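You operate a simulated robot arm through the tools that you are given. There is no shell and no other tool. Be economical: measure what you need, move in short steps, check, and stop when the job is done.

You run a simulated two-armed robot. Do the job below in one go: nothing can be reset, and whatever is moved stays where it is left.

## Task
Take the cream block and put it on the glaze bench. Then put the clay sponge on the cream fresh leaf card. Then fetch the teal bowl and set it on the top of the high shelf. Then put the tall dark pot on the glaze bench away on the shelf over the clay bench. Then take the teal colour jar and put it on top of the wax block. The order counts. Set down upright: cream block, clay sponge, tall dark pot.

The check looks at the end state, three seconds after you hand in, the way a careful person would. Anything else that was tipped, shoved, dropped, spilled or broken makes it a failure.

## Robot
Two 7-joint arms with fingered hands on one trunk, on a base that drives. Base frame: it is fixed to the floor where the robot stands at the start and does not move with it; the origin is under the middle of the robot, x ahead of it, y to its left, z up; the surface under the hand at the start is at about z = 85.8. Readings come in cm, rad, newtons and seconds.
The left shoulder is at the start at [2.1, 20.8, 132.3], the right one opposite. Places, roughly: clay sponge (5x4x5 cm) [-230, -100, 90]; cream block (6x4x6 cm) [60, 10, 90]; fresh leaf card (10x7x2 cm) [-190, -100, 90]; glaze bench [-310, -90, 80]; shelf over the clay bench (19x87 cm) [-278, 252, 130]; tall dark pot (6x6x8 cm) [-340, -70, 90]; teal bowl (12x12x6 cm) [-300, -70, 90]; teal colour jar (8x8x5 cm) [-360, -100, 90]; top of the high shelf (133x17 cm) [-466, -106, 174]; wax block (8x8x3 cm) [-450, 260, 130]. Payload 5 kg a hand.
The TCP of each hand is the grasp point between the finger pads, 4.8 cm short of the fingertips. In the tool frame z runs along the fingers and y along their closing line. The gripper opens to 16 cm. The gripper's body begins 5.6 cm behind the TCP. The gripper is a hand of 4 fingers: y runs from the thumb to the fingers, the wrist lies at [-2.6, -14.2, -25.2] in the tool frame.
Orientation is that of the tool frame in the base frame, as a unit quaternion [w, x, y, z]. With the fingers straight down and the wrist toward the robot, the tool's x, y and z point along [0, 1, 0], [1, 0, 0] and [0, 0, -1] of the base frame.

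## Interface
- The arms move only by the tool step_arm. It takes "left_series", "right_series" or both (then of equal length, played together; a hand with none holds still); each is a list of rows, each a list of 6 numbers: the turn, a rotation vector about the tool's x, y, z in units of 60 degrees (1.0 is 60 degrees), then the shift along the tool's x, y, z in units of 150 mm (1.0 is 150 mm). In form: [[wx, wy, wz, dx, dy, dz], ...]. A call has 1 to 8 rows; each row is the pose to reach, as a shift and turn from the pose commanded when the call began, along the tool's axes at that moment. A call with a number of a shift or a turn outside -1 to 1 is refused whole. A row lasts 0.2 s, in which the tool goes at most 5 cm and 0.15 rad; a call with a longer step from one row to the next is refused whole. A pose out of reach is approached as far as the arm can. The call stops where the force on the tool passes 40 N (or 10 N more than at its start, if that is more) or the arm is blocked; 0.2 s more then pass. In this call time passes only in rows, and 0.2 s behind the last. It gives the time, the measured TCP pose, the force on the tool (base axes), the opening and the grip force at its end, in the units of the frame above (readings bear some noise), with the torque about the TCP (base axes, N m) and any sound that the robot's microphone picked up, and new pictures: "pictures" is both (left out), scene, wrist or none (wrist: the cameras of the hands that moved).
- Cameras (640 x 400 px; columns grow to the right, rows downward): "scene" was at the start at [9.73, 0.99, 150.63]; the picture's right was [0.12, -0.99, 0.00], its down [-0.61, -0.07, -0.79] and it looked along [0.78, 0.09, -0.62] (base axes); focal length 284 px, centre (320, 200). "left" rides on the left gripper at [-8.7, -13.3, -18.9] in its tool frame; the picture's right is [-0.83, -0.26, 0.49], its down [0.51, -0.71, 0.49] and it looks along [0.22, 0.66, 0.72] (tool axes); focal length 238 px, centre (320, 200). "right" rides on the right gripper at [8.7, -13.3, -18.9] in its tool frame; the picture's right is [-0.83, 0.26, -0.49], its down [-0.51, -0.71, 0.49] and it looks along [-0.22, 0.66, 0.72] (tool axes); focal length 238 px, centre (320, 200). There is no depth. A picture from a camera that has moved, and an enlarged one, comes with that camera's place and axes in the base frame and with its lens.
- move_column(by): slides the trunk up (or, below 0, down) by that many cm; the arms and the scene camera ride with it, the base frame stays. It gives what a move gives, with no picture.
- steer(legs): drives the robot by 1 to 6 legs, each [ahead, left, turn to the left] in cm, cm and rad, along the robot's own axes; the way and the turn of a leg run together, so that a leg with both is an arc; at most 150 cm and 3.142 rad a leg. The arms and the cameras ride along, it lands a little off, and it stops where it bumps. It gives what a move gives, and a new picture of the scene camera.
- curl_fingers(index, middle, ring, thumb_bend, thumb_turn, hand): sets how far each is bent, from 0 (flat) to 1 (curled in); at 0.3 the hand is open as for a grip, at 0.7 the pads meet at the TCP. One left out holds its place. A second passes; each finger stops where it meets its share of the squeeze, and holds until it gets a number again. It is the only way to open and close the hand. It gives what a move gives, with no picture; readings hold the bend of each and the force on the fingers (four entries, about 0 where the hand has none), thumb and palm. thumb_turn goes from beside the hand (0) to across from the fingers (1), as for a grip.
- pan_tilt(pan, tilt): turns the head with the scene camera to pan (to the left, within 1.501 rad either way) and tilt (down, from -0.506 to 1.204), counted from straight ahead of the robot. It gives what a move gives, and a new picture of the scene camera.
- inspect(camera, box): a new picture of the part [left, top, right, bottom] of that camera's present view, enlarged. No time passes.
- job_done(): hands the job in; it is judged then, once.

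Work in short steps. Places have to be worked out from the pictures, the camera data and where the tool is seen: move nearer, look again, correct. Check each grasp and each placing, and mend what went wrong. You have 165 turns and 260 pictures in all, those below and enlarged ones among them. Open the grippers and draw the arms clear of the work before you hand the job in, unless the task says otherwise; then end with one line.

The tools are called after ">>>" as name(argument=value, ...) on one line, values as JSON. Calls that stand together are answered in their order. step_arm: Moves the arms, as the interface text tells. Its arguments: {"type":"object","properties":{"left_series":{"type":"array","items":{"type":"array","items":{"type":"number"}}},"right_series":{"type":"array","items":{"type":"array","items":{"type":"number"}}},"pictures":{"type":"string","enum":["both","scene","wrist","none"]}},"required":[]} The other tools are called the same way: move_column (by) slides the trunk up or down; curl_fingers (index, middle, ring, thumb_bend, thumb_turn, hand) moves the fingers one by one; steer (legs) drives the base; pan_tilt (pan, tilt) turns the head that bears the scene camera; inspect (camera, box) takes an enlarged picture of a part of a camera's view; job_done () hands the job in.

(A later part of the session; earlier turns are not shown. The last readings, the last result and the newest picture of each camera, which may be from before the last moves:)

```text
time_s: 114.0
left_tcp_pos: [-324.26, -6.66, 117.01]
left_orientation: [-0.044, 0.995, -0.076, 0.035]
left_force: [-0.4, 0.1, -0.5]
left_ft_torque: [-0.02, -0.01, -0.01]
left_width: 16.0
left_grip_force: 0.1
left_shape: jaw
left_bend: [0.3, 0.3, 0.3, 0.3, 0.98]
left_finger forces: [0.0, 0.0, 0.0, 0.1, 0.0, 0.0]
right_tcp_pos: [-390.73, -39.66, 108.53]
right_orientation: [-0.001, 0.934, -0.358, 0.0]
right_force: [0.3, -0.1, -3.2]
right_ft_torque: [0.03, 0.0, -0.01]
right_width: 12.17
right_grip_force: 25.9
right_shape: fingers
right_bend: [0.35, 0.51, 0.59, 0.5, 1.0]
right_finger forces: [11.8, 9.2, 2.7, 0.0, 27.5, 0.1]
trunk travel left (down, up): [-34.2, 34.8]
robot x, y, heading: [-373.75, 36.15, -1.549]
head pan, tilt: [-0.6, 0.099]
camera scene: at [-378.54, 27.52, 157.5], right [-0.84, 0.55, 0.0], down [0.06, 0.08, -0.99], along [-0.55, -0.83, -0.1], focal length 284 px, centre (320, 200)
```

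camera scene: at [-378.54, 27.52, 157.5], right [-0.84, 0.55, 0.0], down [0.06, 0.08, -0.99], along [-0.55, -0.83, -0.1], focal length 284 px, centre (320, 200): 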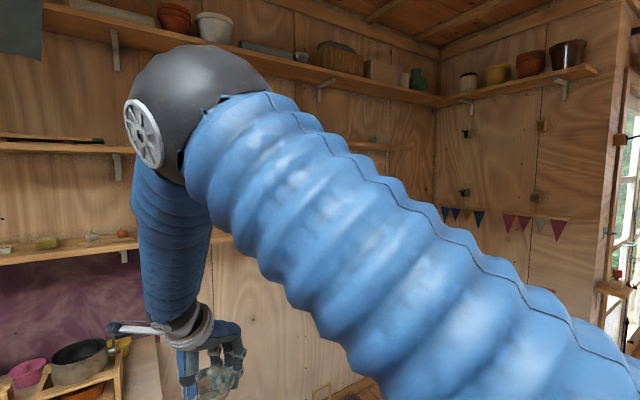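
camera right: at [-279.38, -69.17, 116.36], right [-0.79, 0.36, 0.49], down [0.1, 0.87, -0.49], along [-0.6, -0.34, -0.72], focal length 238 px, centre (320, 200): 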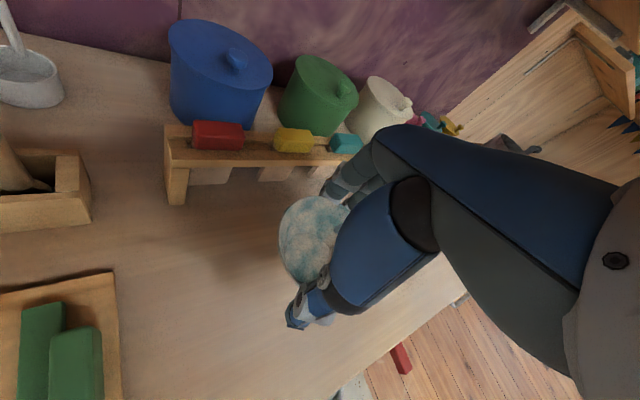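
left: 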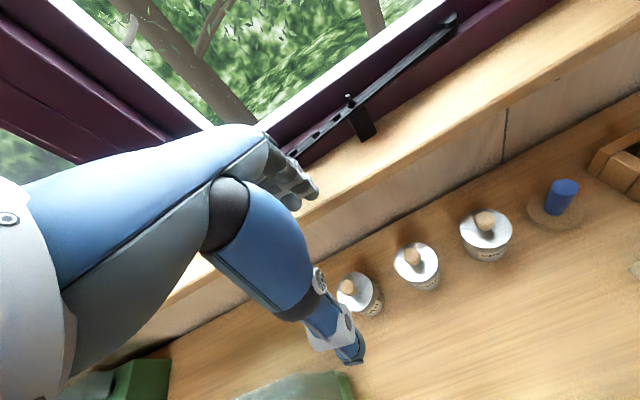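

The shelf at z≈174 is the middle one, right of here. Raise the trunk and strafe 60 further, then look.

>>> move_column(by=34)

>>> steer(legs=[[0, -62, 0]])

>>> pan_tilt(pan=0, tilt=0.15)

```text
time_s: 117.3
left_tcp_pos: [-324.14, -6.7, 150.91]
left_orientation: [-0.044, 0.995, -0.078, 0.035]
left_force: [-0.1, -0.2, 0.0]
left_ft_torque: [0.04, 0.02, 0.01]
left_width: 16.02
left_grip_force: 0.2
left_shape: jaw
left_bend: [0.3, 0.3, 0.3, 0.3, 0.98]
left_finger forces: [0.0, 0.0, 0.0, 0.1, 0.0, 0.1]
right_tcp_pos: [-390.78, -39.77, 142.48]
right_orientation: [-0.001, 0.934, -0.358, 0.0]
right_force: [0.1, -0.6, -3.2]
right_ft_torque: [0.02, -0.01, 0.0]
right_width: 12.12
right_grip_force: 25.4
right_shape: fingers
right_bend: [0.35, 0.51, 0.59, 0.5, 1.0]
right_finger forces: [11.9, 9.2, 2.8, 0.1, 27.5, 0.0]
trunk travel left (down, up): [-68.2, 0.8]
robot x, y, heading: [-373.72, 36.73, -1.557]
head pan, tilt: [-0.6, 0.099]
```

```text
time_s: 120.7
left_tcp_pos: [-384.84, -8.12, 150.92]
left_orientation: [-0.044, 0.995, -0.087, 0.035]
left_force: [1.2, 0.0, 0.7]
left_ft_torque: [0.0, 0.04, -0.02]
left_width: 15.98
left_grip_force: 0.1
left_shape: jaw
left_bend: [0.3, 0.3, 0.3, 0.3, 0.98]
left_finger forces: [0.0, 0.0, 0.1, 0.0, 0.1, 0.1]
right_tcp_pos: [-452.14, -39.75, 142.51]
right_orientation: [-0.001, 0.93, -0.367, 0.0]
right_force: [0.1, 0.2, -2.9]
right_ft_torque: [0.02, -0.01, -0.01]
right_width: 12.1
right_grip_force: 26.3
right_shape: fingers
right_bend: [0.35, 0.51, 0.59, 0.5, 1.0]
right_finger forces: [11.9, 9.2, 2.8, 0.0, 27.4, 0.1]
trunk travel left (down, up): [-68.2, 0.8]
robot x, y, heading: [-433.31, 35.68, -1.573]
head pan, tilt: [-0.6, 0.099]
camera scene: at [-438.35, 27.14, 191.51], right [-0.82, 0.57, 0.0], down [0.06, 0.08, -1.0], along [-0.56, -0.82, -0.1], focal length 284 px, centre (320, 200)
```

scene: 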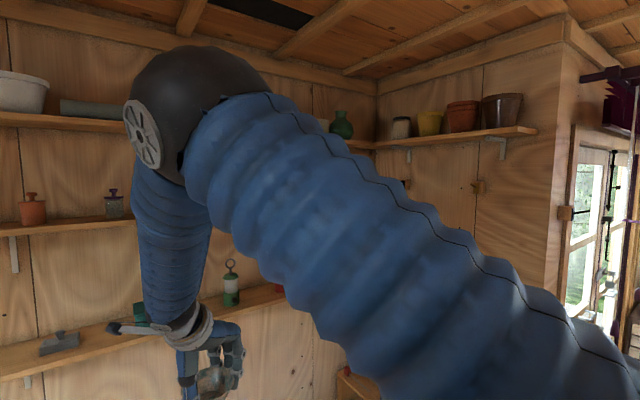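

```text
time_s: 121.7
left_tcp_pos: [-384.81, -8.07, 150.94]
left_orientation: [-0.044, 0.995, -0.087, 0.036]
left_force: [0.3, 0.1, -0.9]
left_ft_torque: [0.02, 0.0, -0.01]
left_width: 15.99
left_grip_force: 0.2
left_shape: jaw
left_bend: [0.3, 0.3, 0.3, 0.3, 0.98]
left_finger forces: [0.0, 0.1, 0.1, 0.0, 0.1, 0.0]
right_tcp_pos: [-452.24, -39.8, 142.53]
right_orientation: [-0.001, 0.93, -0.368, 0.0]
right_force: [0.3, 0.4, -2.2]
right_ft_torque: [0.0, -0.02, 0.03]
right_width: 12.14
right_grip_force: 25.5
right_shape: fingers
right_bend: [0.35, 0.51, 0.59, 0.5, 1.0]
right_finger forces: [11.9, 9.3, 2.8, 0.0, 27.4, 0.0]
trunk travel left (down, up): [-68.2, 0.8]
robot x, y, heading: [-433.5, 35.88, -1.57]
head pan, tilt: [0.0, 0.15]
camera scene: at [-433.28, 25.45, 191.04], right [-1.0, 0.0, 0.0], down [0.0, 0.15, -0.99], along [0.0, -0.99, -0.15], focal length 284 px, centre (320, 200)
```

scene: 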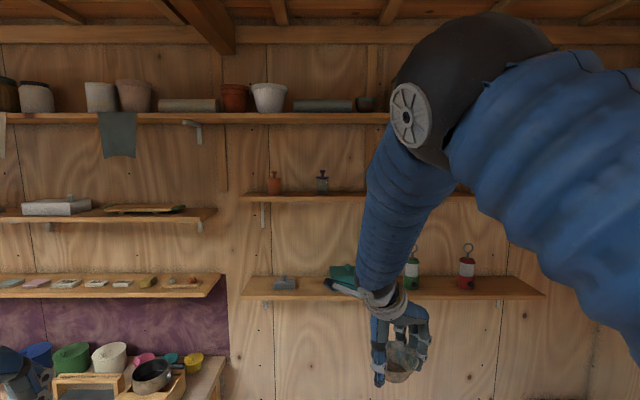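

High shelf top at z≈174 confirmed (left end x≈-400, two jars at x≈-412 and -434). Raise the hand here, away from the shelf, and turn it back square.

>>> step_arm(right_series=[[0, 0, -0.12, 0, 0, -0.16], [0, 0, -0.24, 0, 0, -0.32], [0, 0, -0.36, 0, 0, -0.48], [0, 0, -0.48, 0, 0, -0.64], [0, 0, -0.6, 0, 0, -0.8], [0, 0, -0.717, 0, 0, -0.96]], pictures="none")

>>> step_arm(right_series=[[0, 0, 0, 0, 0, -0.32], [0, 0, 0, 0, 0, -0.64], [0, 0, 0, 0, 0, -0.96]], pictures="none")

>>> step_arm(right_series=[[0, 0, 0, 0, 0, -0.3], [0, 0, 0, 0, 0, -0.6], [0, 0, 0, 0, 0, -0.88]], pictures="both")

```text
time_s: 123.1
left_tcp_pos: [-385.04, -7.96, 151.02]
left_orientation: [-0.044, 0.995, -0.086, 0.036]
left_force: [0.2, -0.1, -0.1]
left_ft_torque: [-0.04, -0.09, 0.05]
left_width: 15.95
left_grip_force: 0.0
left_shape: jaw
left_bend: [0.3, 0.3, 0.3, 0.3, 0.98]
left_finger forces: [0.1, 0.0, 0.0, 0.0, 0.0, 0.0]
right_tcp_pos: [-452.34, -39.83, 156.74]
right_orientation: [-0.001, 1.0, 0.0, 0.0]
right_force: [-0.5, 0.9, -4.4]
right_ft_torque: [-0.03, -0.09, -0.02]
right_width: 12.12
right_grip_force: 25.7
right_shape: fingers
right_bend: [0.35, 0.51, 0.59, 0.5, 1.0]
right_finger forces: [12.0, 9.4, 2.9, 0.0, 27.2, 0.0]
trunk travel left (down, up): [-68.2, 0.8]
robot x, y, heading: [-433.18, 36.06, -1.571]
head pan, tilt: [0.0, 0.15]
```

```text
time_s: 123.9
left_tcp_pos: [-384.82, -8.11, 150.96]
left_orientation: [-0.044, 0.995, -0.087, 0.035]
left_force: [0.0, 0.0, -0.3]
left_ft_torque: [-0.04, 0.04, -0.02]
left_width: 16.01
left_grip_force: 0.1
left_shape: jaw
left_bend: [0.3, 0.3, 0.3, 0.3, 0.98]
left_finger forces: [0.0, 0.1, 0.0, 0.0, 0.0, 0.0]
right_tcp_pos: [-451.96, -39.53, 171.2]
right_orientation: [-0.001, 1.0, 0.0, 0.0]
right_force: [0.8, 0.7, -5.6]
right_ft_torque: [-0.07, 0.03, -0.02]
right_width: 12.11
right_grip_force: 26.0
right_shape: fingers
right_bend: [0.35, 0.51, 0.59, 0.5, 1.0]
right_finger forces: [12.2, 9.5, 3.0, 0.1, 26.9, 0.0]
trunk travel left (down, up): [-68.2, 0.8]
robot x, y, heading: [-433.1, 36.01, -1.575]
head pan, tilt: [0.0, 0.15]
```

```text
time_s: 124.7
left_tcp_pos: [-384.81, -8.13, 150.96]
left_orientation: [-0.045, 0.995, -0.086, 0.036]
left_force: [-0.3, -0.3, -0.7]
left_ft_torque: [-0.02, 0.02, 0.01]
left_width: 15.99
left_grip_force: 0.0
left_shape: jaw
left_bend: [0.3, 0.3, 0.3, 0.3, 0.98]
left_finger forces: [0.0, 0.1, 0.1, 0.0, 0.0, 0.0]
right_tcp_pos: [-452.15, -39.92, 184.61]
right_orientation: [-0.003, 1.0, -0.002, 0.0]
right_force: [0.5, 0.8, -6.4]
right_ft_torque: [0.02, 0.01, -0.04]
right_width: 12.1
right_grip_force: 26.1
right_shape: fingers
right_bend: [0.35, 0.51, 0.59, 0.5, 1.0]
right_finger forces: [12.4, 9.5, 3.1, 0.0, 26.6, 0.0]
trunk travel left (down, up): [-68.2, 0.8]
robot x, y, heading: [-433.19, 36.12, -1.574]
head pan, tilt: [0.0, 0.15]
camera scene: at [-433.22, 25.46, 191.04], right [-1.0, 0.0, 0.0], down [0.0, 0.15, -0.99], along [0.0, -0.99, -0.15], focal length 284 px, centre (320, 200)
camera right: at [-443.66, -26.67, 203.61], right [-0.83, -0.26, 0.49], down [-0.51, 0.71, -0.49], along [-0.22, -0.65, -0.73], focal length 238 px, centre (320, 200)
```

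scene: 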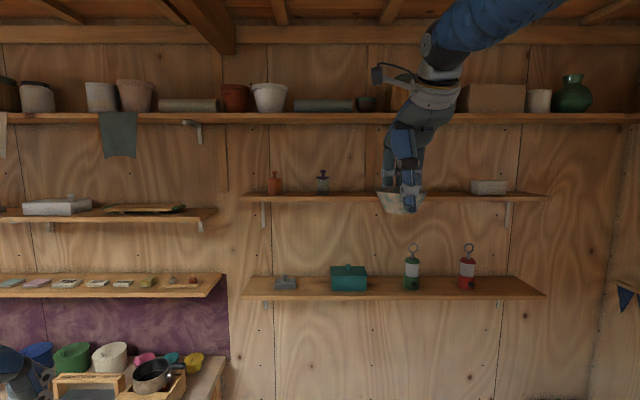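
right: 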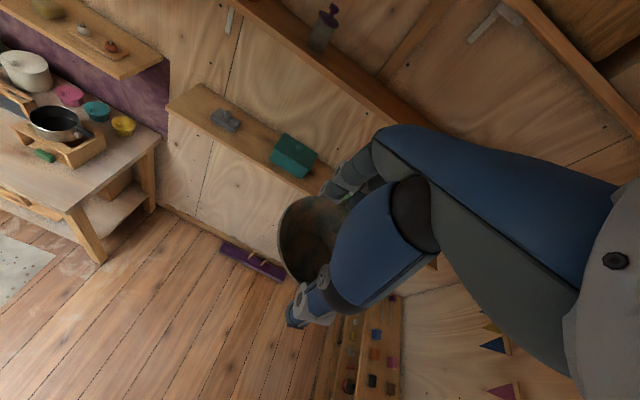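

Free stretch on the shelf around x≈-468. Strafe 15 right and drive forward 50, stopping short of the shelf.

>>> steer(legs=[[0, -15, 0], [48, 0, 0]])

>>> pan_tilt(pan=-0.2, tilt=0.25)

>>> inspect(camera="right", box=[0, 0, 640, 400])

```text
time_s: 128.6
left_tcp_pos: [-399.81, -55.71, 151.04]
left_orientation: [-0.043, 0.995, -0.086, 0.035]
left_force: [-0.1, 0.8, 0.9]
left_ft_torque: [-0.11, 0.03, 0.02]
left_width: 15.99
left_grip_force: 0.0
left_shape: jaw
left_bend: [0.3, 0.3, 0.3, 0.3, 0.98]
left_finger forces: [0.0, 0.1, 0.1, 0.0, 0.0, 0.1]
right_tcp_pos: [-467.13, -87.68, 184.93]
right_orientation: [-0.001, 1.0, -0.001, 0.0]
right_force: [0.0, 1.5, -3.1]
right_ft_torque: [-0.07, 0.04, -0.02]
right_width: 12.13
right_grip_force: 25.4
right_shape: fingers
right_bend: [0.35, 0.51, 0.59, 0.5, 1.0]
right_finger forces: [12.3, 9.5, 2.9, 0.0, 26.6, 0.0]
trunk travel left (down, up): [-68.2, 0.8]
robot x, y, heading: [-448.5, -11.8, -1.568]
head pan, tilt: [0.0, 0.15]
camera scene: at [-448.28, -22.11, 191.06], right [-1.0, 0.0, 0.0], down [0.0, 0.15, -0.99], along [0.0, -0.99, -0.15], focal length 284 px, centre (320, 200)
```

scene: 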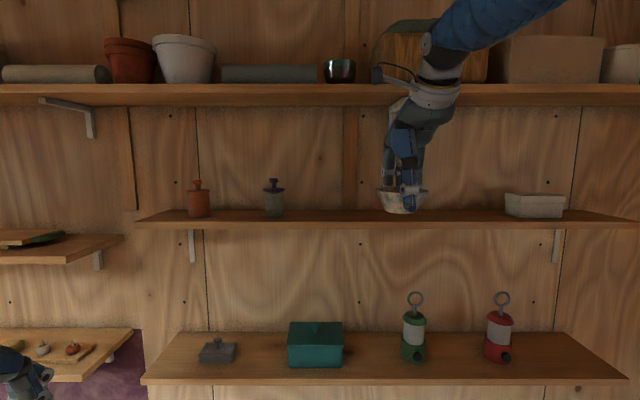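

```text
time_s: 129.3
left_tcp_pos: [-399.8, -55.74, 150.9]
left_orientation: [-0.045, 0.995, -0.086, 0.035]
left_force: [0.6, -0.8, -0.8]
left_ft_torque: [-0.01, 0.02, -0.01]
left_width: 15.99
left_grip_force: 0.1
left_shape: jaw
left_bend: [0.3, 0.3, 0.3, 0.3, 0.98]
left_finger forces: [0.0, 0.0, 0.0, 0.0, 0.0, 0.0]
right_tcp_pos: [-467.26, -87.69, 184.85]
right_orientation: [0.0, 1.0, 0.0, 0.0]
right_force: [-1.0, 0.0, -3.8]
right_ft_torque: [0.02, 0.0, 0.04]
right_width: 12.1
right_grip_force: 25.8
right_shape: fingers
right_bend: [0.35, 0.51, 0.59, 0.5, 1.0]
right_finger forces: [12.3, 9.5, 3.0, 0.0, 26.5, 0.0]
trunk travel left (down, up): [-68.2, 0.8]
robot x, y, heading: [-448.28, -12.1, -1.566]
head pan, tilt: [-0.201, 0.25]
camera scene: at [-450.14, -22.23, 190.12], right [-0.98, 0.2, 0.0], down [0.05, 0.24, -0.97], along [-0.19, -0.95, -0.25], focal length 284 px, centre (320, 200)
```

scene: 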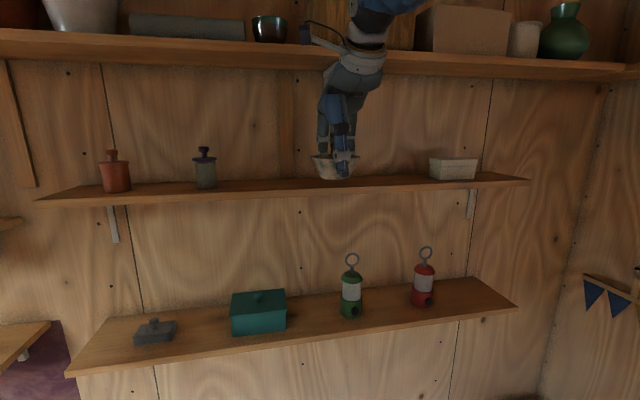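

```text
1.00 times, centred on (320, 200) of right (not enlarged: the box is as wide or as high as the picture)
camera zoom: at [-458.61, -74.47, 203.7], right [-0.83, -0.26, 0.49], down [-0.51, 0.71, -0.49], along [-0.22, -0.66, -0.72], focal length 238 px, centre (320, 200)
```

zoom: 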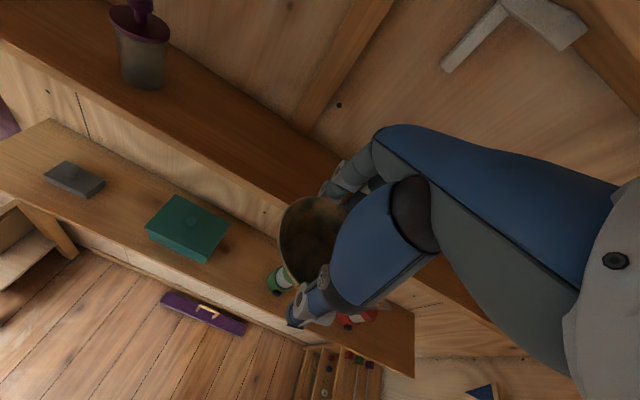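

A bracket of the upper shelf sits near x≈-471, so I'll set down at x≈-454. Strafe left 13, then drive ahead 15.

>>> steer(legs=[[0, 13, 0], [9, 0, 0]])

>>> inspect(camera="right", box=[0, 0, 640, 400])

```text
time_s: 131.3
left_tcp_pos: [-386.93, -63.69, 151.26]
left_orientation: [-0.041, 0.995, -0.086, 0.036]
left_force: [-0.3, 2.1, 1.0]
left_ft_torque: [-0.34, -0.03, 0.03]
left_width: 15.98
left_grip_force: 0.1
left_shape: jaw
left_bend: [0.3, 0.3, 0.3, 0.3, 0.98]
left_finger forces: [0.1, 0.0, 0.1, 0.0, 0.0, 0.1]
right_tcp_pos: [-454.32, -95.31, 185.41]
right_orientation: [0.004, 1.0, 0.0, 0.001]
right_force: [-0.5, 3.7, -1.2]
right_ft_torque: [-0.33, 0.05, -0.03]
right_width: 12.09
right_grip_force: 25.6
right_shape: fingers
right_bend: [0.35, 0.51, 0.59, 0.5, 1.0]
right_finger forces: [12.4, 9.4, 3.0, 0.0, 26.6, 0.0]
trunk travel left (down, up): [-68.2, 0.8]
robot x, y, heading: [-435.29, -20.37, -1.576]
head pan, tilt: [-0.201, 0.25]
camera scene: at [-437.21, -29.9, 190.19], right [-0.98, 0.2, 0.0], down [0.05, 0.24, -0.97], along [-0.19, -0.95, -0.24], focal length 284 px, centre (320, 200)
```

scene: 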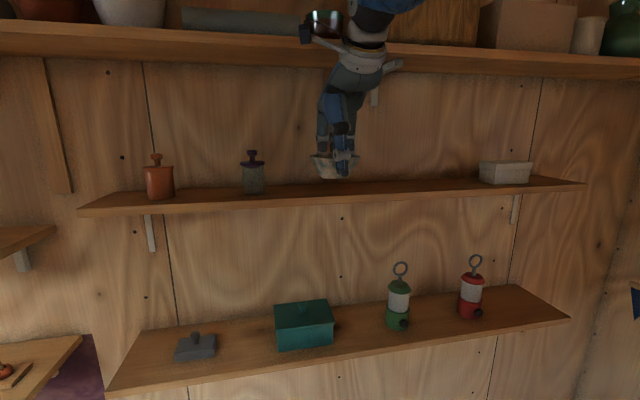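

```text
1.00 times, centred on (320, 200) of right (not enlarged: the box is as wide or as high as the picture)
camera zoom: at [-445.74, -81.98, 204.21], right [-0.83, -0.25, 0.49], down [-0.51, 0.71, -0.5], along [-0.22, -0.66, -0.72], focal length 238 px, centre (320, 200)
```

zoom: 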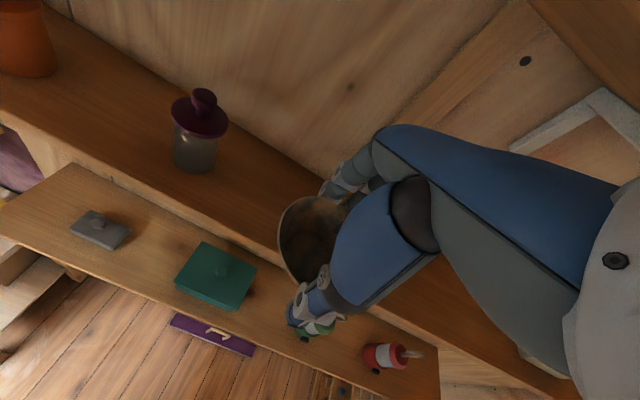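

Shelf front edge is at y≈-97. Drive 7.5 more so the bowl centre is at y≈-103.

>>> steer(legs=[[7.5, 0, 0]])

>>> inspect(camera="right", box=[0, 0, 640, 400])

```text
time_s: 132.3
left_tcp_pos: [-386.81, -71.3, 151.24]
left_orientation: [-0.041, 0.995, -0.086, 0.035]
left_force: [0.6, 2.1, 0.3]
left_ft_torque: [-0.25, -0.04, 0.04]
left_width: 16.0
left_grip_force: 0.1
left_shape: jaw
left_bend: [0.3, 0.3, 0.3, 0.3, 0.98]
left_finger forces: [0.0, 0.0, 0.0, 0.1, 0.1, 0.0]
right_tcp_pos: [-454.13, -103.12, 185.42]
right_orientation: [0.004, 1.0, 0.0, 0.0]
right_force: [-0.8, 2.3, -2.2]
right_ft_torque: [-0.25, -0.01, -0.03]
right_width: 12.06
right_grip_force: 25.9
right_shape: fingers
right_bend: [0.35, 0.51, 0.59, 0.5, 1.0]
right_finger forces: [12.3, 9.3, 3.1, 0.0, 26.3, 0.0]
trunk travel left (down, up): [-68.2, 0.8]
robot x, y, heading: [-435.54, -27.95, -1.573]
head pan, tilt: [-0.201, 0.25]
camera scene: at [-437.17, -37.61, 190.17], right [-0.98, 0.2, 0.0], down [0.05, 0.24, -0.97], along [-0.19, -0.95, -0.24], focal length 284 px, centre (320, 200)
```

scene: 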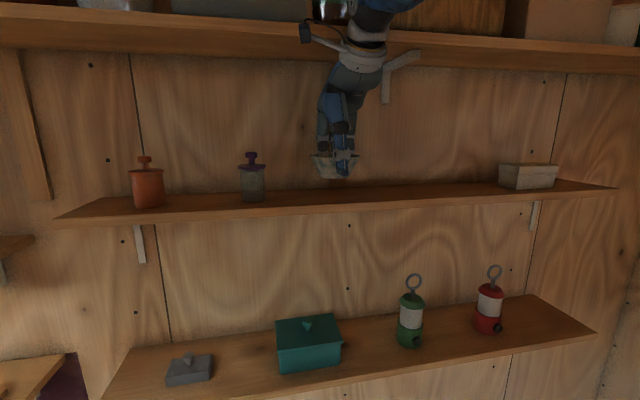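

```text
1.00 times, centred on (320, 200) of right (not enlarged: the box is as wide or as high as the picture)
camera zoom: at [-445.67, -89.67, 204.23], right [-0.83, -0.26, 0.49], down [-0.51, 0.71, -0.5], along [-0.22, -0.66, -0.72], focal length 238 px, centre (320, 200)
```

zoom: 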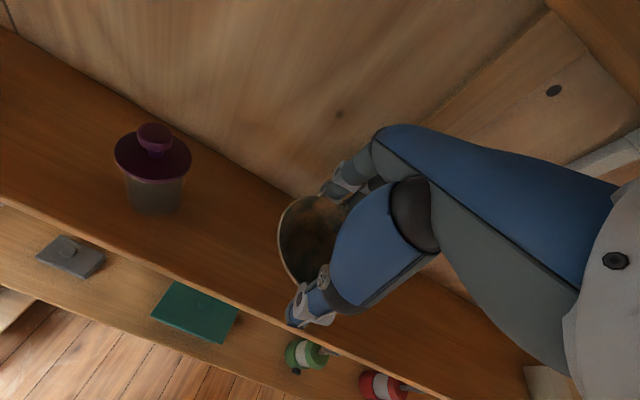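

Aligned over the shelf. Lower the trunk 5 cm, then creep down.

>>> move_column(by=-5)

>>> step_arm(right_series=[[0, 0, 0, 0, 0, 0.015], [0, 0, 0, 0, 0, 0.03], [0, 0, 0, 0, 0, 0.04]], pictures="both")

```text
time_s: 133.2
left_tcp_pos: [-386.72, -71.85, 146.15]
left_orientation: [-0.043, 0.995, -0.086, 0.036]
left_force: [0.7, 0.7, 0.0]
left_ft_torque: [-0.03, 0.03, 0.03]
left_width: 15.98
left_grip_force: 0.1
left_shape: jaw
left_bend: [0.3, 0.3, 0.3, 0.3, 0.98]
left_finger forces: [0.0, 0.0, 0.0, 0.0, 0.0, 0.0]
right_tcp_pos: [-454.23, -103.84, 180.4]
right_orientation: [0.004, 1.0, -0.001, 0.0]
right_force: [-0.5, -2.6, 9.3]
right_ft_torque: [0.02, 0.14, 0.01]
right_width: 12.06
right_grip_force: 26.3
right_shape: fingers
right_bend: [0.35, 0.51, 0.59, 0.51, 1.0]
right_finger forces: [13.5, 9.8, 3.5, 0.1, 25.8, 0.0]
trunk travel left (down, up): [-63.2, 5.8]
robot x, y, heading: [-435.27, -27.75, -1.569]
head pan, tilt: [-0.201, 0.25]
```

```text
time_s: 134.1
left_tcp_pos: [-386.7, -71.94, 145.99]
left_orientation: [-0.043, 0.995, -0.086, 0.036]
left_force: [-0.5, -0.8, 0.7]
left_ft_torque: [0.08, -0.01, -0.02]
left_width: 15.96
left_grip_force: 0.1
left_shape: jaw
left_bend: [0.3, 0.3, 0.3, 0.3, 0.98]
left_finger forces: [0.1, 0.0, 0.1, 0.0, 0.0, 0.0]
right_tcp_pos: [-454.02, -103.92, 180.33]
right_orientation: [0.009, 1.0, 0.0, 0.002]
right_force: [0.5, 6.1, 12.0]
right_ft_torque: [0.77, 0.0, -0.04]
right_width: 12.03
right_grip_force: 27.9
right_shape: fingers
right_bend: [0.35, 0.51, 0.59, 0.52, 1.0]
right_finger forces: [12.1, 8.8, 3.5, 0.0, 31.5, 0.0]
trunk travel left (down, up): [-63.2, 5.8]
robot x, y, heading: [-435.39, -27.92, -1.577]
head pan, tilt: [-0.201, 0.25]
stopped in row 3 (right hand): the force on the tool passed its limit at 40 N (the readings are from after the stop); the commanded pose is now the measured one
camera scene: at [-437.11, -38.33, 185.1], right [-0.98, 0.2, 0.0], down [0.05, 0.24, -0.97], along [-0.19, -0.95, -0.25], focal length 284 px, centre (320, 200)
camera right: at [-445.6, -90.33, 198.99], right [-0.84, -0.25, 0.49], down [-0.5, 0.7, -0.5], along [-0.22, -0.67, -0.71], focal length 238 px, centre (320, 200)
```

scene: 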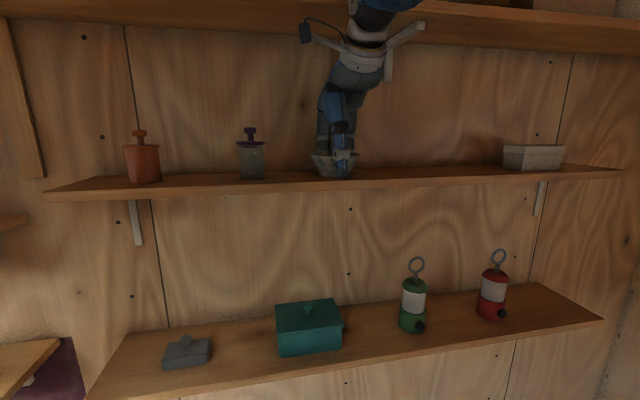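
right: 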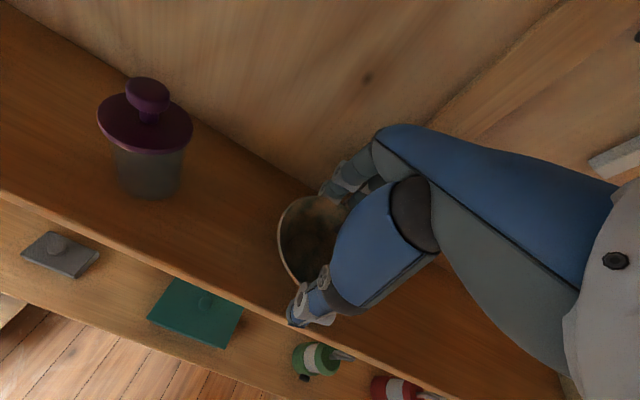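

The bowl is down on the shelf. Ease up slightly, open just enough, mostly the thumb.

>>> step_arm(right_series=[[0, 0, 0, 0, 0, -0.012]], pictures="none")

>>> curl_fingers(hand="right", index=0.31, middle=0.42, ring=0.47, thumb_bend=0.4)

>>> inspect(camera="scene", box=[260, 60, 420, 220])

```text
time_s: 134.5
left_tcp_pos: [-386.79, -71.84, 145.94]
left_orientation: [-0.043, 0.995, -0.086, 0.035]
left_force: [0.3, 0.2, -0.9]
left_ft_torque: [0.04, 0.0, 0.03]
left_width: 15.99
left_grip_force: 0.0
left_shape: jaw
left_bend: [0.3, 0.3, 0.3, 0.3, 0.98]
left_finger forces: [0.0, 0.1, 0.0, 0.0, 0.1, 0.0]
right_tcp_pos: [-454.0, -103.93, 180.48]
right_orientation: [0.006, 1.0, 0.0, 0.001]
right_force: [0.0, 4.6, 8.3]
right_ft_torque: [0.34, 0.01, -0.01]
right_width: 12.07
right_grip_force: 27.4
right_shape: fingers
right_bend: [0.35, 0.51, 0.59, 0.52, 1.0]
right_finger forces: [12.4, 9.3, 3.7, 0.0, 29.8, 0.1]
trunk travel left (down, up): [-63.2, 5.8]
robot x, y, heading: [-435.22, -28.22, -1.572]
head pan, tilt: [-0.201, 0.25]
```

```text
time_s: 135.5
left_tcp_pos: [-386.82, -71.92, 145.97]
left_orientation: [-0.044, 0.995, -0.086, 0.036]
left_force: [0.6, -0.5, 0.2]
left_ft_torque: [-0.02, 0.02, 0.0]
left_width: 15.99
left_grip_force: 0.1
left_shape: jaw
left_bend: [0.3, 0.3, 0.3, 0.3, 0.98]
left_finger forces: [0.1, 0.0, 0.1, 0.0, 0.1, 0.0]
right_tcp_pos: [-454.03, -104.19, 180.29]
right_orientation: [0.006, 1.0, 0.0, 0.001]
right_force: [0.0, 0.4, -0.5]
right_ft_torque: [0.0, 0.02, 0.01]
right_width: 14.86
right_grip_force: 0.0
right_shape: fingers
right_bend: [0.31, 0.42, 0.47, 0.4, 0.99]
right_finger forces: [0.0, 0.0, 0.0, 0.0, 0.0, 0.0]
trunk travel left (down, up): [-63.2, 5.8]
robot x, y, heading: [-435.45, -27.86, -1.567]
head pan, tilt: [-0.201, 0.25]
```

```text
2.50 times, centred on (340, 140) of scene
camera zoom: at [-437.13, -38.52, 185.11], right [-0.98, 0.2, 0.0], down [0.05, 0.24, -0.97], along [-0.19, -0.95, -0.25], focal length 711 px, centre (270, 350)
```

zoom: 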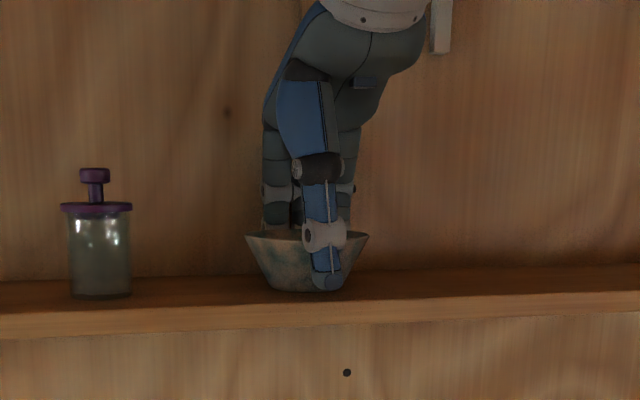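

Bowl stands upright, hand free. Raise trunk and back off.

>>> move_column(by=5.7)

>>> steer(legs=[[-45, 0, 0]])

>>> inspect(camera="scene", box=[220, 100, 460, 250])

```text
time_s: 136.5
left_tcp_pos: [-386.63, -72.01, 151.64]
left_orientation: [-0.044, 0.995, -0.086, 0.035]
left_force: [-0.1, 0.5, 0.5]
left_ft_torque: [0.01, 0.02, -0.02]
left_width: 15.99
left_grip_force: 0.0
left_shape: jaw
left_bend: [0.3, 0.3, 0.3, 0.3, 0.98]
left_finger forces: [0.0, 0.0, 0.0, 0.0, 0.0, 0.0]
right_tcp_pos: [-454.14, -104.14, 185.8]
right_orientation: [0.006, 1.0, 0.0, 0.001]
right_force: [-0.1, -0.5, -0.9]
right_ft_torque: [0.01, -0.02, -0.03]
right_width: 14.84
right_grip_force: 0.1
right_shape: fingers
right_bend: [0.31, 0.42, 0.47, 0.4, 0.99]
right_finger forces: [0.0, 0.0, 0.1, 0.0, 0.1, 0.1]
trunk travel left (down, up): [-68.9, 0.1]
robot x, y, heading: [-435.12, -28.29, -1.57]
head pan, tilt: [-0.201, 0.25]
```

```text
time_s: 139.2
left_tcp_pos: [-386.78, -27.77, 151.62]
left_orientation: [-0.045, 0.995, -0.085, 0.035]
left_force: [0.3, -0.1, -0.5]
left_ft_torque: [0.07, -0.01, 0.02]
left_width: 16.0
left_grip_force: 0.1
left_shape: jaw
left_bend: [0.3, 0.3, 0.3, 0.3, 0.98]
left_finger forces: [0.1, 0.0, 0.0, 0.0, 0.0, 0.0]
right_tcp_pos: [-453.9, -60.04, 185.83]
right_orientation: [0.005, 1.0, 0.001, 0.001]
right_force: [1.1, -0.9, 0.7]
right_ft_torque: [0.07, -0.02, 0.0]
right_width: 14.81
right_grip_force: 0.0
right_shape: fingers
right_bend: [0.31, 0.42, 0.47, 0.4, 0.99]
right_finger forces: [0.1, 0.0, 0.1, 0.0, 0.0, 0.0]
trunk travel left (down, up): [-68.9, 0.1]
robot x, y, heading: [-435.8, 16.25, -1.57]
head pan, tilt: [-0.201, 0.25]
camera scene: at [-437.12, 5.64, 190.8], right [-0.98, 0.2, 0.0], down [0.05, 0.24, -0.97], along [-0.19, -0.95, -0.25], focal length 284 px, centre (320, 200)
```

scene: 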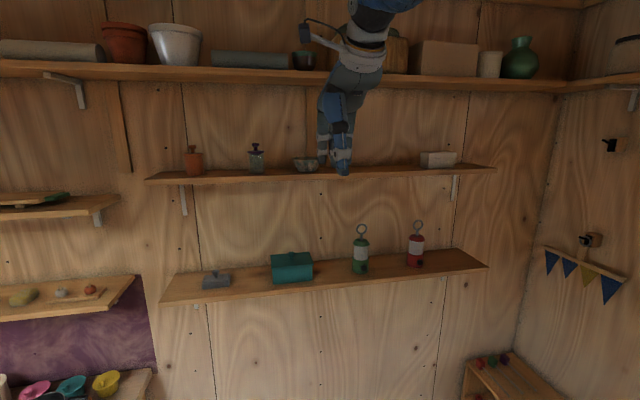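

```text
2.67 times, centred on (340, 175) of scene
camera zoom: at [-437.12, 5.64, 190.8], right [-0.98, 0.2, 0.0], down [0.05, 0.24, -0.97], along [-0.19, -0.95, -0.25], focal length 758 px, centre (267, 267)
```

zoom: 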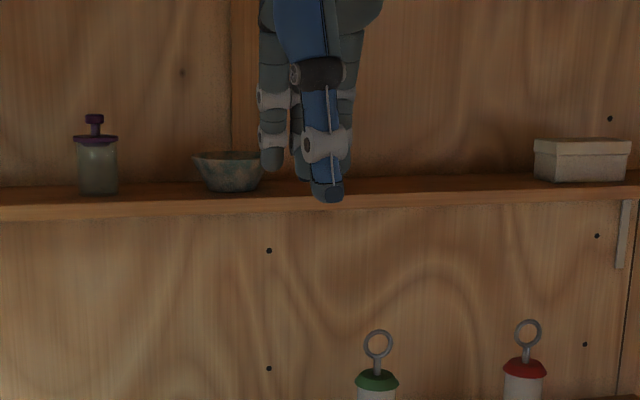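

Bowl is well placed. Now for the tall dark pot: lower the arm and trunk here over free floor, then strafe left.

>>> step_arm(right_series=[[0, 0, 0, 0, 0, 0.32], [0, 0, 0, 0, 0, 0.64], [0, 0, 0, 0, 0, 0.96]], pictures="none")

>>> step_arm(right_series=[[0, 0, 0, 0, 0, 0.32], [0, 0, 0, 0, 0, 0.64], [0, 0, 0, 0, 0, 0.96]], pictures="none")

>>> step_arm(right_series=[[0, 0, 0, 0, 0, 0.32], [0, 0, 0, 0, 0, 0.6]], pictures="none")

>>> move_column(by=-34)

>>> steer(legs=[[15, 0, 0], [0, 114, 0]])

>>> pan_tilt(pan=-0.25, tilt=0.75)

```text
time_s: 140.0
left_tcp_pos: [-386.72, -27.62, 151.68]
left_orientation: [-0.043, 0.995, -0.085, 0.035]
left_force: [0.1, -0.7, 0.6]
left_ft_torque: [0.06, 0.02, -0.01]
left_width: 15.96
left_grip_force: 0.0
left_shape: jaw
left_bend: [0.3, 0.3, 0.3, 0.3, 0.98]
left_finger forces: [0.0, 0.0, 0.0, 0.1, 0.0, 0.0]
right_tcp_pos: [-453.82, -60.12, 171.77]
right_orientation: [0.005, 1.0, 0.0, 0.001]
right_force: [-1.1, -0.9, 2.6]
right_ft_torque: [0.12, 0.01, 0.03]
right_width: 14.8
right_grip_force: 0.0
right_shape: fingers
right_bend: [0.31, 0.42, 0.47, 0.4, 0.99]
right_finger forces: [0.1, 0.0, 0.1, 0.0, 0.1, 0.0]
trunk travel left (down, up): [-68.9, 0.1]
robot x, y, heading: [-435.44, 16.05, -1.569]
head pan, tilt: [-0.201, 0.25]
```

```text
time_s: 140.8
left_tcp_pos: [-386.69, -27.8, 151.55]
left_orientation: [-0.044, 0.995, -0.086, 0.035]
left_force: [-0.2, -0.4, -0.2]
left_ft_torque: [0.06, 0.02, 0.0]
left_width: 15.98
left_grip_force: 0.1
left_shape: jaw
left_bend: [0.3, 0.3, 0.3, 0.3, 0.98]
left_finger forces: [0.1, 0.0, 0.0, 0.0, 0.0, 0.1]
right_tcp_pos: [-453.57, -60.38, 157.26]
right_orientation: [0.007, 1.0, 0.001, 0.001]
right_force: [0.7, -1.0, 2.9]
right_ft_torque: [0.19, -0.01, 0.0]
right_width: 14.85
right_grip_force: 0.0
right_shape: fingers
right_bend: [0.31, 0.42, 0.47, 0.4, 0.99]
right_finger forces: [0.1, 0.1, 0.1, 0.0, 0.0, 0.1]
trunk travel left (down, up): [-68.9, 0.1]
robot x, y, heading: [-435.48, 16.12, -1.568]
head pan, tilt: [-0.201, 0.25]
```

```text
time_s: 141.4
left_tcp_pos: [-386.78, -27.76, 151.6]
left_orientation: [-0.045, 0.995, -0.085, 0.035]
left_force: [-0.3, -1.4, 0.0]
left_ft_torque: [0.14, 0.01, -0.02]
left_width: 16.01
left_grip_force: 0.0
left_shape: jaw
left_bend: [0.3, 0.3, 0.3, 0.3, 0.98]
left_finger forces: [0.1, 0.0, 0.0, 0.1, 0.1, 0.1]
right_tcp_pos: [-453.7, -60.52, 148.15]
right_orientation: [0.006, 1.0, -0.001, 0.002]
right_force: [-0.8, -2.6, 2.0]
right_ft_torque: [0.2, 0.0, 0.02]
right_width: 14.86
right_grip_force: 0.0
right_shape: fingers
right_bend: [0.31, 0.42, 0.47, 0.4, 0.99]
right_finger forces: [0.0, 0.0, 0.1, 0.0, 0.1, 0.0]
trunk travel left (down, up): [-68.9, 0.1]
robot x, y, heading: [-435.66, 16.0, -1.569]
head pan, tilt: [-0.201, 0.25]
```

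```text
time_s: 144.7
left_tcp_pos: [-386.74, -27.55, 117.68]
left_orientation: [-0.044, 0.995, -0.085, 0.035]
left_force: [-0.5, -0.5, -0.4]
left_ft_torque: [-0.02, 0.0, 0.01]
left_width: 16.0
left_grip_force: 0.0
left_shape: jaw
left_bend: [0.3, 0.3, 0.3, 0.3, 0.98]
left_finger forces: [0.1, 0.0, 0.0, 0.1, 0.1, 0.0]
right_tcp_pos: [-453.68, -60.24, 114.26]
right_orientation: [0.006, 1.0, 0.001, 0.001]
right_force: [0.6, 0.3, -0.4]
right_ft_torque: [0.0, 0.01, 0.05]
right_width: 14.85
right_grip_force: 0.0
right_shape: fingers
right_bend: [0.31, 0.42, 0.47, 0.4, 0.99]
right_finger forces: [0.1, 0.0, 0.1, 0.0, 0.0, 0.1]
trunk travel left (down, up): [-34.9, 34.1]
robot x, y, heading: [-435.7, 16.09, -1.571]
head pan, tilt: [-0.201, 0.25]
```

```text
time_s: 151.5
left_tcp_pos: [-272.41, -42.42, 117.59]
left_orientation: [-0.044, 0.995, -0.084, 0.035]
left_force: [-0.1, 0.8, -0.3]
left_ft_torque: [-0.03, 0.01, -0.02]
left_width: 15.99
left_grip_force: 0.0
left_shape: jaw
left_bend: [0.3, 0.3, 0.3, 0.3, 0.98]
left_finger forces: [0.1, 0.0, 0.0, 0.0, 0.0, 0.1]
right_tcp_pos: [-339.36, -75.06, 114.13]
right_orientation: [0.006, 1.0, 0.001, 0.0]
right_force: [0.3, -0.2, -0.4]
right_ft_torque: [-0.01, 0.01, -0.02]
right_width: 14.85
right_grip_force: 0.0
right_shape: fingers
right_bend: [0.31, 0.42, 0.47, 0.4, 0.99]
right_finger forces: [0.1, 0.0, 0.0, 0.1, 0.0, 0.0]
trunk travel left (down, up): [-34.9, 34.1]
robot x, y, heading: [-320.81, 1.47, -1.566]
head pan, tilt: [-0.201, 0.25]
camera scene: at [-322.83, -9.01, 156.82], right [-0.98, 0.2, 0.0], down [0.05, 0.24, -0.97], along [-0.19, -0.95, -0.25], focal length 284 px, centre (320, 200)
```

scene: 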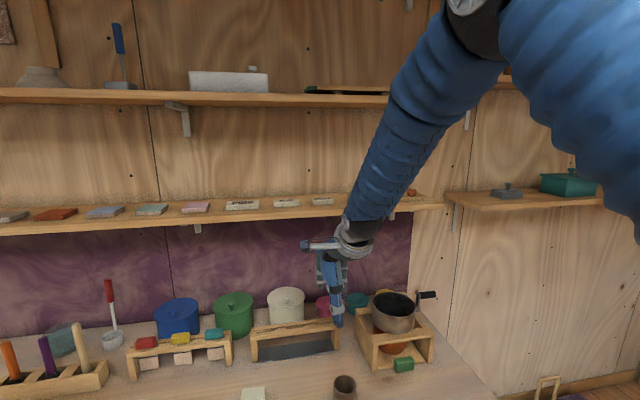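

```text
time_s: 152.4
left_tcp_pos: [-272.35, -42.45, 117.79]
left_orientation: [-0.044, 0.995, -0.085, 0.035]
left_force: [-0.4, -0.4, -0.2]
left_ft_torque: [0.0, -0.02, 0.02]
left_width: 15.99
left_grip_force: 0.1
left_shape: jaw
left_bend: [0.3, 0.3, 0.3, 0.3, 0.98]
left_finger forces: [0.0, 0.1, 0.1, 0.1, 0.0, 0.0]
right_tcp_pos: [-339.45, -75.17, 114.31]
right_orientation: [0.007, 1.0, 0.001, 0.001]
right_force: [0.0, 0.7, 0.5]
right_ft_torque: [0.02, -0.02, 0.0]
right_width: 14.87
right_grip_force: 0.1
right_shape: fingers
right_bend: [0.31, 0.42, 0.47, 0.4, 0.99]
right_finger forces: [0.0, 0.0, 0.0, 0.1, 0.0, 0.0]
trunk travel left (down, up): [-34.9, 34.1]
robot x, y, heading: [-320.97, 1.1, -1.567]
head pan, tilt: [-0.25, 0.75]
camera scene: at [-323.06, -7.89, 152.32], right [-0.97, 0.24, 0.0], down [0.17, 0.66, -0.73], along [-0.18, -0.71, -0.68], focal length 284 px, centre (320, 200)
```

scene: 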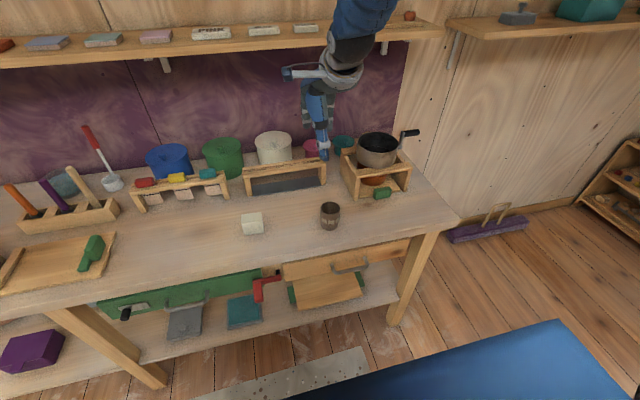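

>>> inspect(camera="scene", box=[280, 180, 400, 255])

>>> inspect(camera="right", box=[0, 0, 640, 400])

```text
5.33 times, centred on (340, 218) of scene
camera zoom: at [-323.06, -7.89, 152.32], right [-0.97, 0.24, 0.0], down [0.17, 0.66, -0.73], along [-0.18, -0.71, -0.68], focal length 1517 px, centre (213, 107)
```

zoom: 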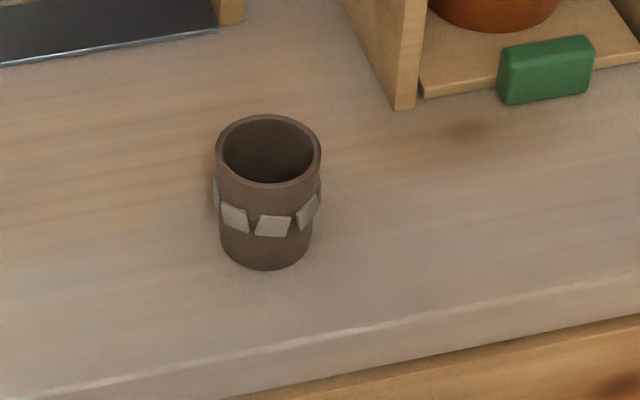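

```text
1.00 times, centred on (320, 200) of right (not enlarged: the box is as wide or as high as the picture)
camera zoom: at [-330.9, -61.59, 132.92], right [-0.84, -0.26, 0.49], down [-0.51, 0.7, -0.5], along [-0.21, -0.66, -0.72], focal length 238 px, centre (320, 200)
```

zoom: 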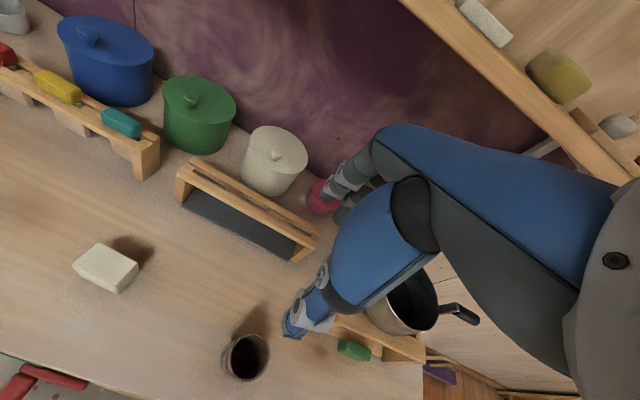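

Pot centre ≈ (-340.8,-66), rim z≈92.7. Set opening ~12 cm and move above it.

>>> curl_fingers(hand="right", index=0.4, middle=0.4, ring=0.4, thumb_bend=0.4)

>>> step_arm(right_series=[[0, 0, 0, -0.05, -0.3, 0], [0, 0, 0, -0.09, -0.607, 0], [0, 0, 0, -0.09, -0.607, 0.3], [0, 0, 0, -0.09, -0.607, 0.6], [0, 0, 0, -0.09, -0.607, 0.8]], pictures="both")

>>> inspect(camera="scene", box=[280, 180, 400, 255])

```text
time_s: 153.4
left_tcp_pos: [-272.33, -42.41, 117.75]
left_orientation: [-0.043, 0.995, -0.084, 0.035]
left_force: [-0.6, -0.3, -0.7]
left_ft_torque: [0.0, -0.05, 0.0]
left_width: 16.01
left_grip_force: 0.0
left_shape: jaw
left_bend: [0.3, 0.3, 0.3, 0.3, 0.98]
left_finger forces: [0.0, 0.0, 0.0, 0.0, 0.0, 0.0]
right_tcp_pos: [-339.35, -75.18, 114.16]
right_orientation: [0.006, 1.0, 0.001, 0.001]
right_force: [-0.5, 0.0, 0.3]
right_ft_torque: [0.0, 0.01, 0.0]
right_width: 13.09
right_grip_force: 0.0
right_shape: fingers
right_bend: [0.4, 0.4, 0.4, 0.4, 0.99]
right_finger forces: [0.0, 0.1, 0.1, 0.1, 0.1, 0.0]
trunk travel left (down, up): [-34.9, 34.1]
robot x, y, heading: [-320.88, 1.0, -1.565]
head pan, tilt: [-0.25, 0.75]
```

```text
time_s: 154.7
left_tcp_pos: [-272.4, -42.52, 117.7]
left_orientation: [-0.044, 0.995, -0.084, 0.035]
left_force: [-0.3, -0.7, 0.0]
left_ft_torque: [0.06, -0.03, -0.04]
left_width: 15.99
left_grip_force: 0.0
left_shape: jaw
left_bend: [0.3, 0.3, 0.3, 0.3, 0.98]
left_finger forces: [0.0, 0.0, 0.0, 0.1, 0.0, 0.0]
right_tcp_pos: [-340.87, -66.54, 102.49]
right_orientation: [0.006, 1.0, 0.0, 0.001]
right_force: [0.6, -1.4, 0.3]
right_ft_torque: [0.19, 0.02, 0.0]
right_width: 13.11
right_grip_force: 0.1
right_shape: fingers
right_bend: [0.4, 0.4, 0.4, 0.4, 0.99]
right_finger forces: [0.1, 0.0, 0.0, 0.0, 0.0, 0.1]
trunk travel left (down, up): [-34.9, 34.1]
robot x, y, heading: [-320.87, 1.74, -1.568]
head pan, tilt: [-0.25, 0.75]
camera scene: at [-323.04, -8.0, 152.3], right [-0.97, 0.24, 0.0], down [0.17, 0.66, -0.73], along [-0.18, -0.71, -0.68], focal length 284 px, centre (320, 200)
camera right: at [-332.4, -52.92, 121.2], right [-0.84, -0.25, 0.49], down [-0.51, 0.7, -0.5], along [-0.21, -0.67, -0.71], focal length 238 px, centre (320, 200)
```

scene: 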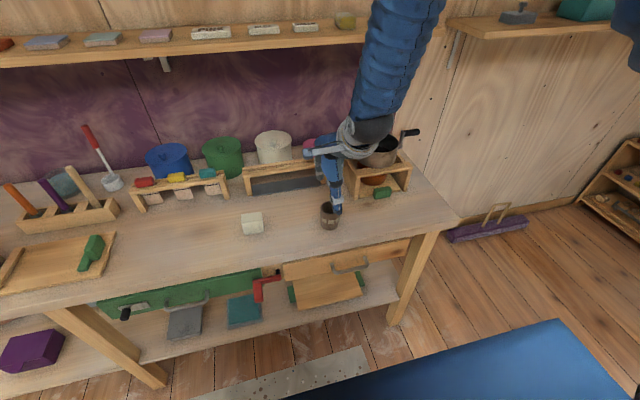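
right: 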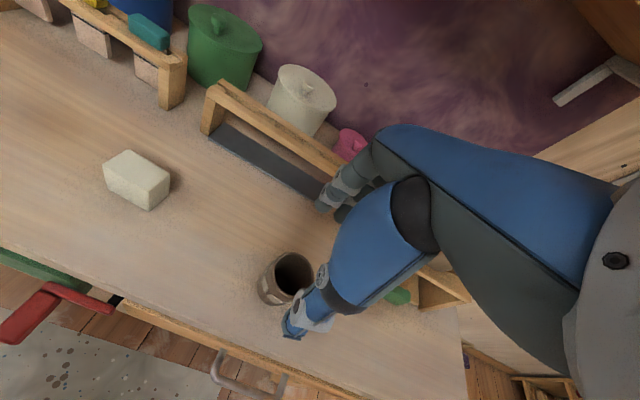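

```text
5.33 times, centred on (340, 218) of scene
camera zoom: at [-323.04, -8.0, 152.3], right [-0.97, 0.24, 0.0], down [0.17, 0.66, -0.73], along [-0.18, -0.71, -0.68], focal length 1517 px, centre (213, 107)
```

zoom: 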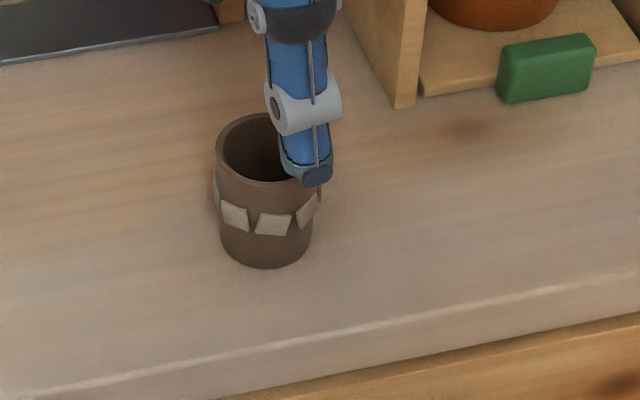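

Thumb is in front of the pot, aligned in x. Descend 10.9 cm and close.

>>> step_arm(right_series=[[0, 0, 0, 0, -0.02, 0.28], [0, 0, 0, 0, -0.02, 0.55], [0, 0, 0, 0, -0.02, 0.725]], pictures="wrist")

>>> curl_fingers(hand="right", index=0.68, middle=0.68, ring=0.68, thumb_bend=0.68)

>>> inspect(camera="scene", box=[280, 180, 400, 255])

```text
time_s: 155.4
left_tcp_pos: [-272.45, -42.42, 117.7]
left_orientation: [-0.043, 0.995, -0.084, 0.035]
left_force: [0.4, 0.3, -0.3]
left_ft_torque: [0.0, -0.02, -0.02]
left_width: 15.96
left_grip_force: 0.0
left_shape: jaw
left_bend: [0.3, 0.3, 0.3, 0.3, 0.98]
left_finger forces: [0.0, 0.0, 0.0, 0.0, 0.0, 0.0]
right_tcp_pos: [-341.05, -66.12, 91.16]
right_orientation: [0.005, 1.0, 0.001, 0.002]
right_force: [0.0, -1.5, 1.3]
right_ft_torque: [0.13, -0.02, 0.04]
right_width: 13.15
right_grip_force: 0.0
right_shape: fingers
right_bend: [0.4, 0.4, 0.4, 0.4, 0.99]
right_finger forces: [0.0, 0.0, 0.1, 0.1, 0.1, 0.1]
trunk travel left (down, up): [-34.9, 34.1]
robot x, y, heading: [-321.28, 0.87, -1.566]
head pan, tilt: [-0.25, 0.75]
camera right: at [-332.56, -52.59, 109.95], right [-0.84, -0.25, 0.49], down [-0.51, 0.7, -0.5], along [-0.21, -0.67, -0.72], focal length 238 px, centre (320, 200)
```

right: 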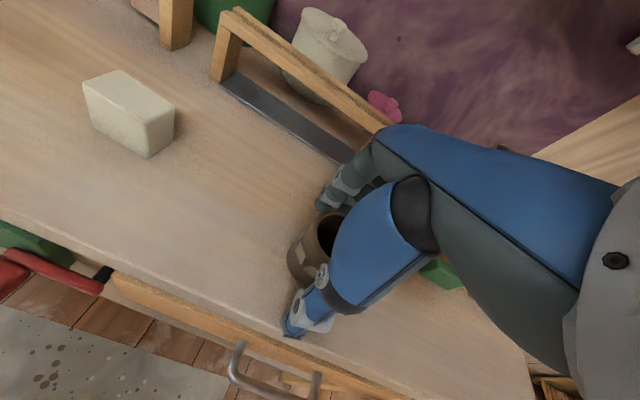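

```text
time_s: 156.4
left_tcp_pos: [-272.44, -42.33, 117.67]
left_orientation: [-0.044, 0.995, -0.084, 0.035]
left_force: [-0.9, 0.2, -0.4]
left_ft_torque: [-0.02, 0.02, -0.02]
left_width: 15.98
left_grip_force: 0.0
left_shape: jaw
left_bend: [0.3, 0.3, 0.3, 0.3, 0.98]
left_finger forces: [0.0, 0.1, 0.1, 0.1, 0.1, 0.0]
right_tcp_pos: [-341.08, -66.15, 91.3]
right_orientation: [0.006, 1.0, 0.001, 0.0]
right_force: [0.2, -0.2, -0.3]
right_ft_torque: [-0.02, 0.07, -0.01]
right_width: 5.69
right_grip_force: 17.5
right_shape: fingers
right_bend: [0.6, 0.63, 0.68, 0.6, 1.0]
right_finger forces: [8.9, 8.0, 0.0, 0.0, 17.7, 0.1]
trunk travel left (down, up): [-34.9, 34.1]
robot x, y, heading: [-320.99, 1.32, -1.562]
head pan, tilt: [-0.25, 0.75]
```

```text
5.33 times, centred on (340, 218) of scene
camera zoom: at [-323.06, -7.89, 152.31], right [-0.97, 0.24, 0.0], down [0.17, 0.66, -0.73], along [-0.18, -0.71, -0.68], focal length 1517 px, centre (213, 107)
```

zoom: 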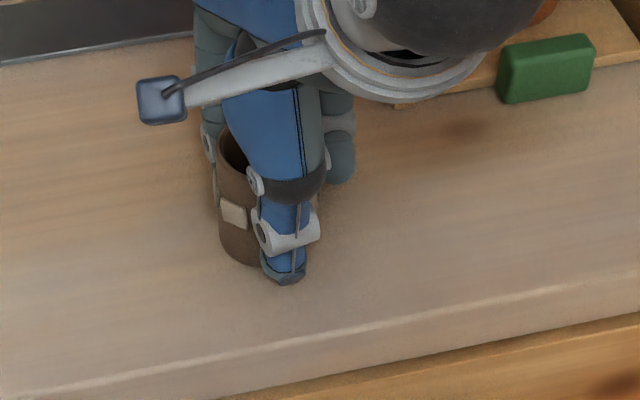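

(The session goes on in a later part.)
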